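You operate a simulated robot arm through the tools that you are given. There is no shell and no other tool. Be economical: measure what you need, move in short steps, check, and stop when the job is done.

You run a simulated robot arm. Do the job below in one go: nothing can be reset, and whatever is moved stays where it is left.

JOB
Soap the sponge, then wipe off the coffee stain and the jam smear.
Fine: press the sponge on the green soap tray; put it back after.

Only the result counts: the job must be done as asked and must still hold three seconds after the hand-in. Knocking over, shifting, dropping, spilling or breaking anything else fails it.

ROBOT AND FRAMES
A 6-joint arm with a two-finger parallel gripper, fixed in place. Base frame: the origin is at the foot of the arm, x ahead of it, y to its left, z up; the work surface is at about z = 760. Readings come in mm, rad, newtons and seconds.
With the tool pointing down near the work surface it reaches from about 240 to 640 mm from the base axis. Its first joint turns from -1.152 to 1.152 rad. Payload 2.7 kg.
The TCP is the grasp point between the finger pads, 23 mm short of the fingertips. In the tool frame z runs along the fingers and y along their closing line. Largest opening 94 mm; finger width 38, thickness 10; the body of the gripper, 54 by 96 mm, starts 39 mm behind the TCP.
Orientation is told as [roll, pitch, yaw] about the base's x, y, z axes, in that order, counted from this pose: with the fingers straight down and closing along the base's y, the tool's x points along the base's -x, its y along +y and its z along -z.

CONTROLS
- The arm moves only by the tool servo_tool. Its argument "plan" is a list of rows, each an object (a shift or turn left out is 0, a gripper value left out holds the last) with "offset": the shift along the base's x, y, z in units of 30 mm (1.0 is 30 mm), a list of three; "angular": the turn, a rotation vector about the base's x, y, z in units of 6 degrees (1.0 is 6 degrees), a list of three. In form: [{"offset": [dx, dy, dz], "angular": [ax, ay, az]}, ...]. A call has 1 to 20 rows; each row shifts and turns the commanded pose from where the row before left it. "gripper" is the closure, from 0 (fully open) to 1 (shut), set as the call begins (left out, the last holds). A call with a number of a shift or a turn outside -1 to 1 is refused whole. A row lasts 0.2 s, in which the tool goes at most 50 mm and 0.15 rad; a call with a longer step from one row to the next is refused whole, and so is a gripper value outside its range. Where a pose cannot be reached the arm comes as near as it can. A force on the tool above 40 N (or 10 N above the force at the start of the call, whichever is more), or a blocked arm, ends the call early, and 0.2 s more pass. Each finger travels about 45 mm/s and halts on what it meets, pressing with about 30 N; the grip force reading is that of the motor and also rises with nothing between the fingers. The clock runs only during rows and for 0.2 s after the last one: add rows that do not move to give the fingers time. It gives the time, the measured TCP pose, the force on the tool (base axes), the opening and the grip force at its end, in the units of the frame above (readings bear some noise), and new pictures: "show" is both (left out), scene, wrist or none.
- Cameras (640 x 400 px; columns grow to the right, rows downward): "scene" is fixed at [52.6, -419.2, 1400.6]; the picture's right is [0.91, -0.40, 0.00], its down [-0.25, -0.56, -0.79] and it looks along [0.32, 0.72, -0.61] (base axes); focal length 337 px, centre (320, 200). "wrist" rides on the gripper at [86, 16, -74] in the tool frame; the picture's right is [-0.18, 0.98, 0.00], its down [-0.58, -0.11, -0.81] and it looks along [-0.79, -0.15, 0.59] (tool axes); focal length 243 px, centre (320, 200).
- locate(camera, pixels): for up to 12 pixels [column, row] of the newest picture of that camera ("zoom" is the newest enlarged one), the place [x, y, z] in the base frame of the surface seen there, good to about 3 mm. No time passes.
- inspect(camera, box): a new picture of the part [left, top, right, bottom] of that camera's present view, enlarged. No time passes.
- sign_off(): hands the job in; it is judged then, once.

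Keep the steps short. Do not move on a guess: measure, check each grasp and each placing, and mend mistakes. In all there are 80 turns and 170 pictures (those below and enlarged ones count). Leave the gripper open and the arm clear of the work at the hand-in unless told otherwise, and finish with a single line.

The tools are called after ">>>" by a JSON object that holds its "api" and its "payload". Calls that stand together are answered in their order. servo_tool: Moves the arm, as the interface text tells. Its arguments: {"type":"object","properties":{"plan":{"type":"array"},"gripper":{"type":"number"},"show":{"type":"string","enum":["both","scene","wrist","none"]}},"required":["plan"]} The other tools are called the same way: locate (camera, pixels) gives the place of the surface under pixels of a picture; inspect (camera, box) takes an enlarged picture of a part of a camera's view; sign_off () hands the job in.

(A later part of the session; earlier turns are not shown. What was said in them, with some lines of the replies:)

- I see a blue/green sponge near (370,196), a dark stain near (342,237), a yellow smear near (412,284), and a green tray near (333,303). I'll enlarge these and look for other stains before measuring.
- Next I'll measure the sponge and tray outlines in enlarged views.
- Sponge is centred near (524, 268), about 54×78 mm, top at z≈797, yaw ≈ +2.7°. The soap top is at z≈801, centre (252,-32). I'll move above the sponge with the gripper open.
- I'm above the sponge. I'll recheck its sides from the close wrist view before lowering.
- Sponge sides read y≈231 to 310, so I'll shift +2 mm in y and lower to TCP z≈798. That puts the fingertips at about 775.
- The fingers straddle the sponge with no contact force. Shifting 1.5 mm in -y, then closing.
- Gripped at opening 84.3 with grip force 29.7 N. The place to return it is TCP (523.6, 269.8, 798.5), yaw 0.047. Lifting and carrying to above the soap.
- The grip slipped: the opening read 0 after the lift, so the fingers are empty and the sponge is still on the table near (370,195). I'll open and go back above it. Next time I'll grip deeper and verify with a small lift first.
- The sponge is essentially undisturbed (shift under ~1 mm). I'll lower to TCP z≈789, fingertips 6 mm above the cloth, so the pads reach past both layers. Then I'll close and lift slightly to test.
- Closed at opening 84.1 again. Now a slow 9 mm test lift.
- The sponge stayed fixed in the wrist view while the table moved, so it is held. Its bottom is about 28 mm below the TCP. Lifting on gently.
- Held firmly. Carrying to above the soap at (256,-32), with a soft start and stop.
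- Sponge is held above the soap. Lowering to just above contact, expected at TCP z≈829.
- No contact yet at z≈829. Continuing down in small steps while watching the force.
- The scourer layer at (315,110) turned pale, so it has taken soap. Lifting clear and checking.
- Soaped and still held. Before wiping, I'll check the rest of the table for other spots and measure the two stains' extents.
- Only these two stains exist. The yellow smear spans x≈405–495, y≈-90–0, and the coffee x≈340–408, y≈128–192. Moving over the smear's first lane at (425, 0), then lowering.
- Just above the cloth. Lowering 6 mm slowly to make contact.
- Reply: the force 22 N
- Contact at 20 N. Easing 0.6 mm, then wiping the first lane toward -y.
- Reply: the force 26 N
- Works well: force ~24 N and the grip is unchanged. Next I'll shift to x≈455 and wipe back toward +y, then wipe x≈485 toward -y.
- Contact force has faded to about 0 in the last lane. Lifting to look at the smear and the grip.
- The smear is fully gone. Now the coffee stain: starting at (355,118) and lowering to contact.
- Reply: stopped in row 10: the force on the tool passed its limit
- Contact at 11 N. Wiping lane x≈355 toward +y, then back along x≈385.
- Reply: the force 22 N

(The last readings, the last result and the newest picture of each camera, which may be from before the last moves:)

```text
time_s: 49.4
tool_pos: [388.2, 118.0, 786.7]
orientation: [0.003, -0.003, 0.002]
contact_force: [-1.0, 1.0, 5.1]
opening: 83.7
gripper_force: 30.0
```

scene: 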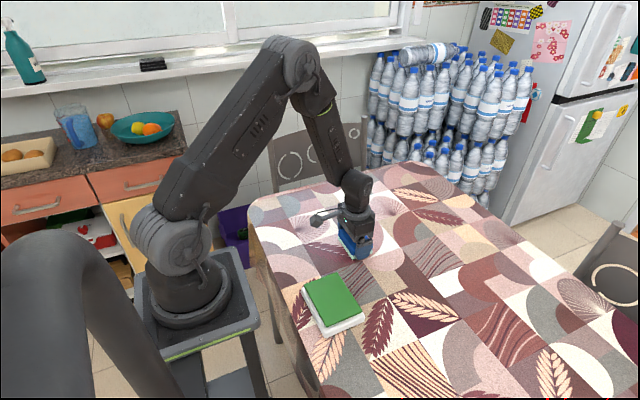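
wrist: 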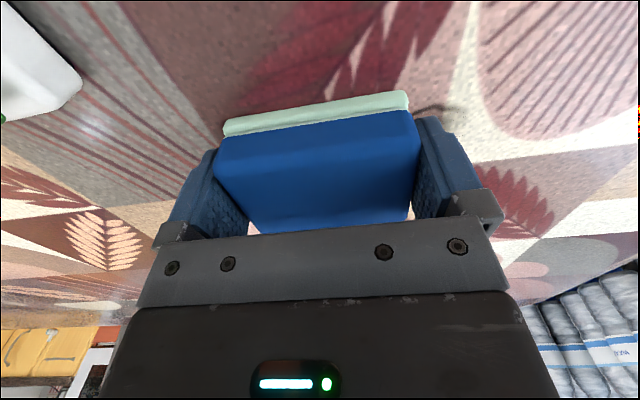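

Lifting and moving toward the sponge's home, looking at the coffee area on the way.

>>> {"api": "servo_tool", "payload": {"plan": [{"offset": [0, 0, 0.3]}, {"offset": [0, 0, 0.7]}, {"offset": [0.3, 0.34, 0.7]}, {"offset": [0.6, 0.67, 0.6]}, {"offset": [0.75, 0.84, 0.2]}, {"offset": [0.75, 0.84, 0]}, {"offset": [0.75, 0.84, 0]}, {"offset": [0.7, 0.78, 0], "angular": [0, 0, 0.45]}, {"offset": [0.45, 0.5, 0]}, {"offset": [0.23, 0.25, 0]}, {}, {}]}}

>>> {"api": "inspect", "payload": {"camera": "scene", "box": [302, 210, 382, 260]}}

```text
time_s: 52.0
tool_pos: [524.0, 269.7, 860.6]
orientation: [0.003, -0.003, 0.047]
contact_force: [-1.0, -0.1, 0.7]
opening: 83.9
gripper_force: 30.8
```

scene: 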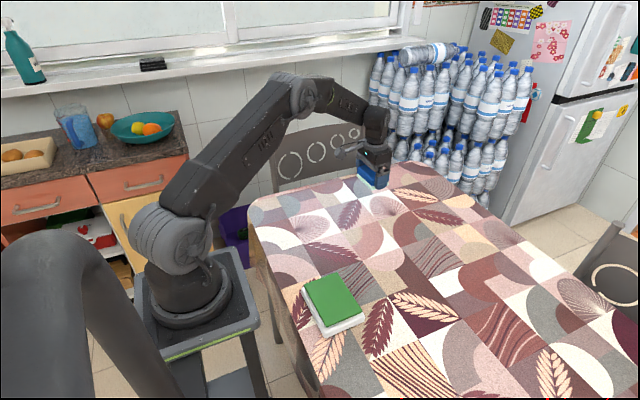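
wrist: 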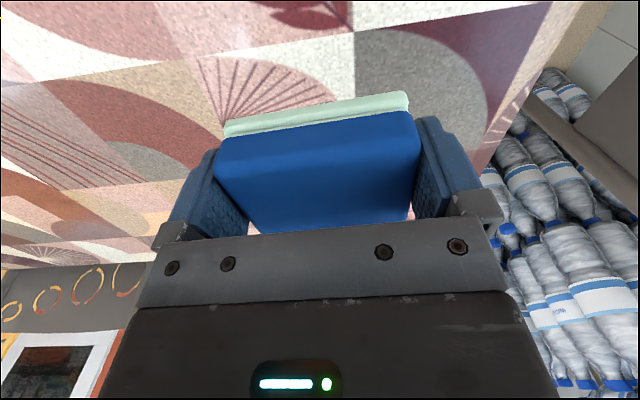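

```text
8.00 times, centred on (342, 235) of scene
```

zoom: 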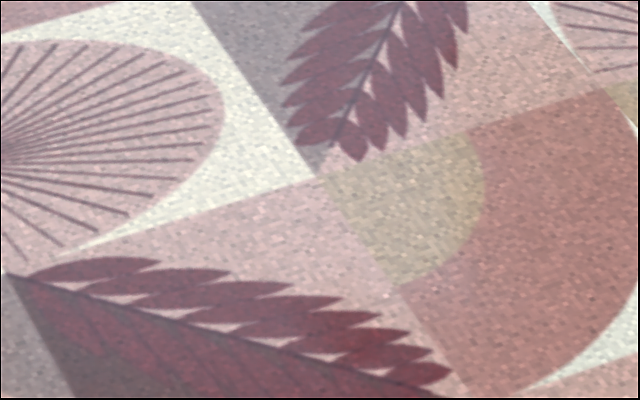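

Both stains are gone. I'm above the sponge's home at (524, 269.7), yaw 0.047. Lowering to the table.

>>> {"api": "servo_tool", "payload": {"plan": [{"offset": [0, 0.02, -0.6]}, {"offset": [0, 0, -0.6]}, {"offset": [0, 0, -0.5]}, {"offset": [0, 0, -0.35]}, {"offset": [0, 0, -0.15]}, {"offset": [0, 0, -0.1]}, {"offset": [0, 0, -0.06]}, {}], "show": "wrist"}}

```text
time_s: 53.8
tool_pos: [524.5, 270.3, 790.0]
orientation: [0.001, -0.003, 0.048]
contact_force: [-0.1, 0.6, -0.1]
opening: 84.0
gripper_force: 29.8
```

wrist: 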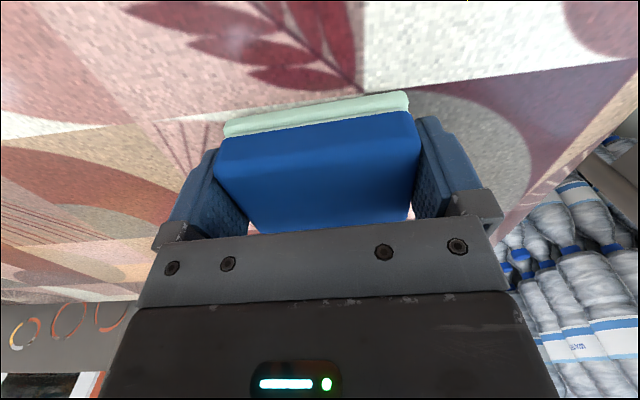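

Still no contact at z≈790. Lowering about 2 mm more.

>>> {"api": "servo_tool", "payload": {"plan": [{"offset": [0, 0, -0.03]}, {"offset": [0, 0, -0.03]}, {}], "show": "none"}}

```text
time_s: 54.6
tool_pos: [522.7, 269.8, 788.7]
orientation: [0.0, -0.002, 0.046]
contact_force: [0.7, 0.2, -1.3]
opening: 83.8
gripper_force: 29.9
```

>>> {"api": "servo_tool", "payload": {"plan": [{"offset": [0, 0, -0.03]}, {"offset": [0, 0, -0.02]}, {}], "show": "none"}}

```text
time_s: 55.4
tool_pos: [523.9, 272.1, 787.3]
orientation: [0.001, -0.003, 0.048]
contact_force: [0.6, 0.6, -0.8]
opening: 84.0
gripper_force: 29.8
```

>>> {"api": "servo_tool", "payload": {"plan": [{"offset": [0, 0, -0.025]}, {}], "show": "none"}}

```text
time_s: 56.0
tool_pos: [524.0, 271.4, 786.6]
orientation: [0.002, -0.002, 0.046]
contact_force: [-1.1, 0.0, 1.4]
opening: 83.9
gripper_force: 30.1
```

The sponge is within about 1 mm of the cloth. Opening the fingers, then rising straight up.

>>> {"api": "servo_tool", "payload": {"plan": [{}, {}, {}, {}], "gripper": 0, "show": "wrist"}}

>>> {"api": "servo_tool", "payload": {"plan": [{"offset": [0, 0, 0.2]}, {"offset": [0, 0, 0.4]}, {"offset": [0, 0, 0.6]}, {"offset": [0, 0, 0.8]}, {"offset": [0, 0, 0.8]}, {"offset": [-0.5, -0.5, 0.8]}, {"offset": [-0.8, -0.8, 0.8]}, {"offset": [-0.8, -0.8, 0.8]}, {"offset": [-0.8, -0.8, 0.8]}, {"offset": [-0.8, -0.8, 0.8]}, {}]}}

>>> {"api": "inspect", "payload": {"camera": "scene", "box": [338, 170, 402, 210]}}

>>> {"api": "inspect", "payload": {"camera": "scene", "box": [280, 210, 480, 350]}}

```text
time_s: 57.0
tool_pos: [523.9, 271.1, 786.4]
orientation: [0.001, -0.001, 0.047]
contact_force: [-0.3, 0.8, -0.6]
opening: 94.2
gripper_force: 0.0
```

wrist: 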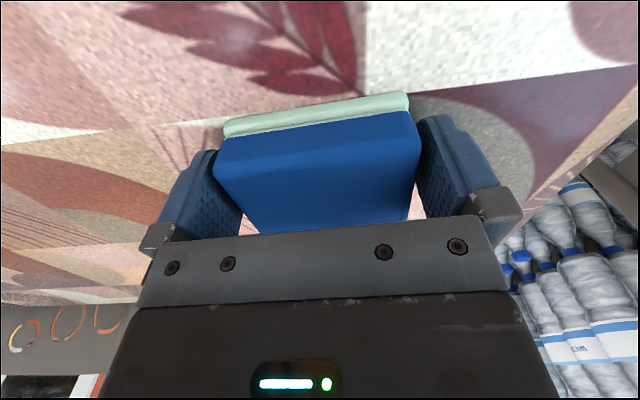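

```text
time_s: 59.4
tool_pos: [412.8, 159.5, 990.7]
orientation: [-0.002, -0.002, 0.046]
contact_force: [0.0, -0.9, 0.2]
opening: 94.0
gripper_force: 0.0
```

scene: 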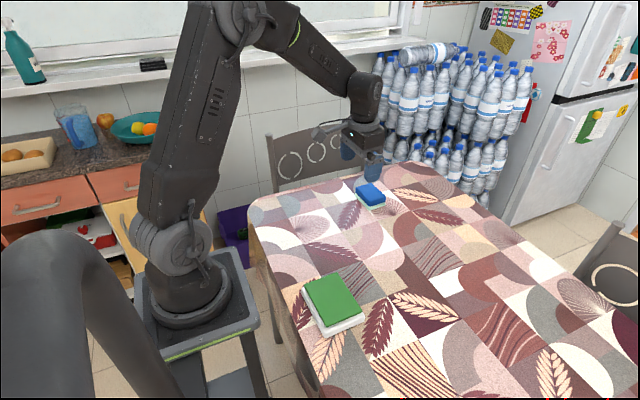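
wrist: 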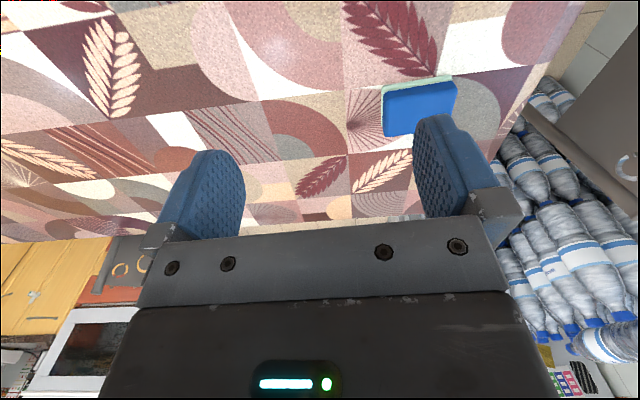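

```text
10.00 times, centred on (370, 190) of scene
```

zoom: 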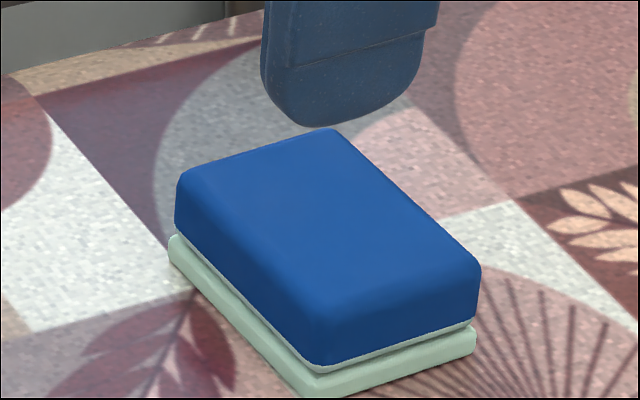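

```text
2.86 times, centred on (380, 280) of scene
```

zoom: 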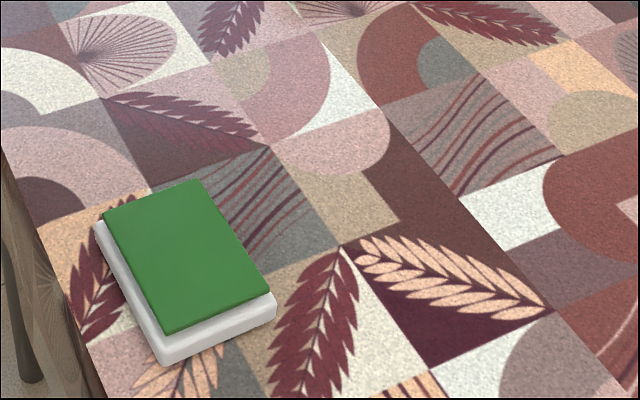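

Sponge is back in its original spot, the tray is unmoved, both stains are gone, and the gripper is open and clear. Handing in.

>>> {"api": "sign_off", "payload": {}}

```text
The job is handed in.
```

The sponge was soaped on the green tray, the coffee stain and the yellow smear (taken as the jam, the only other mark) were wiped off, and the sponge is back where it started.
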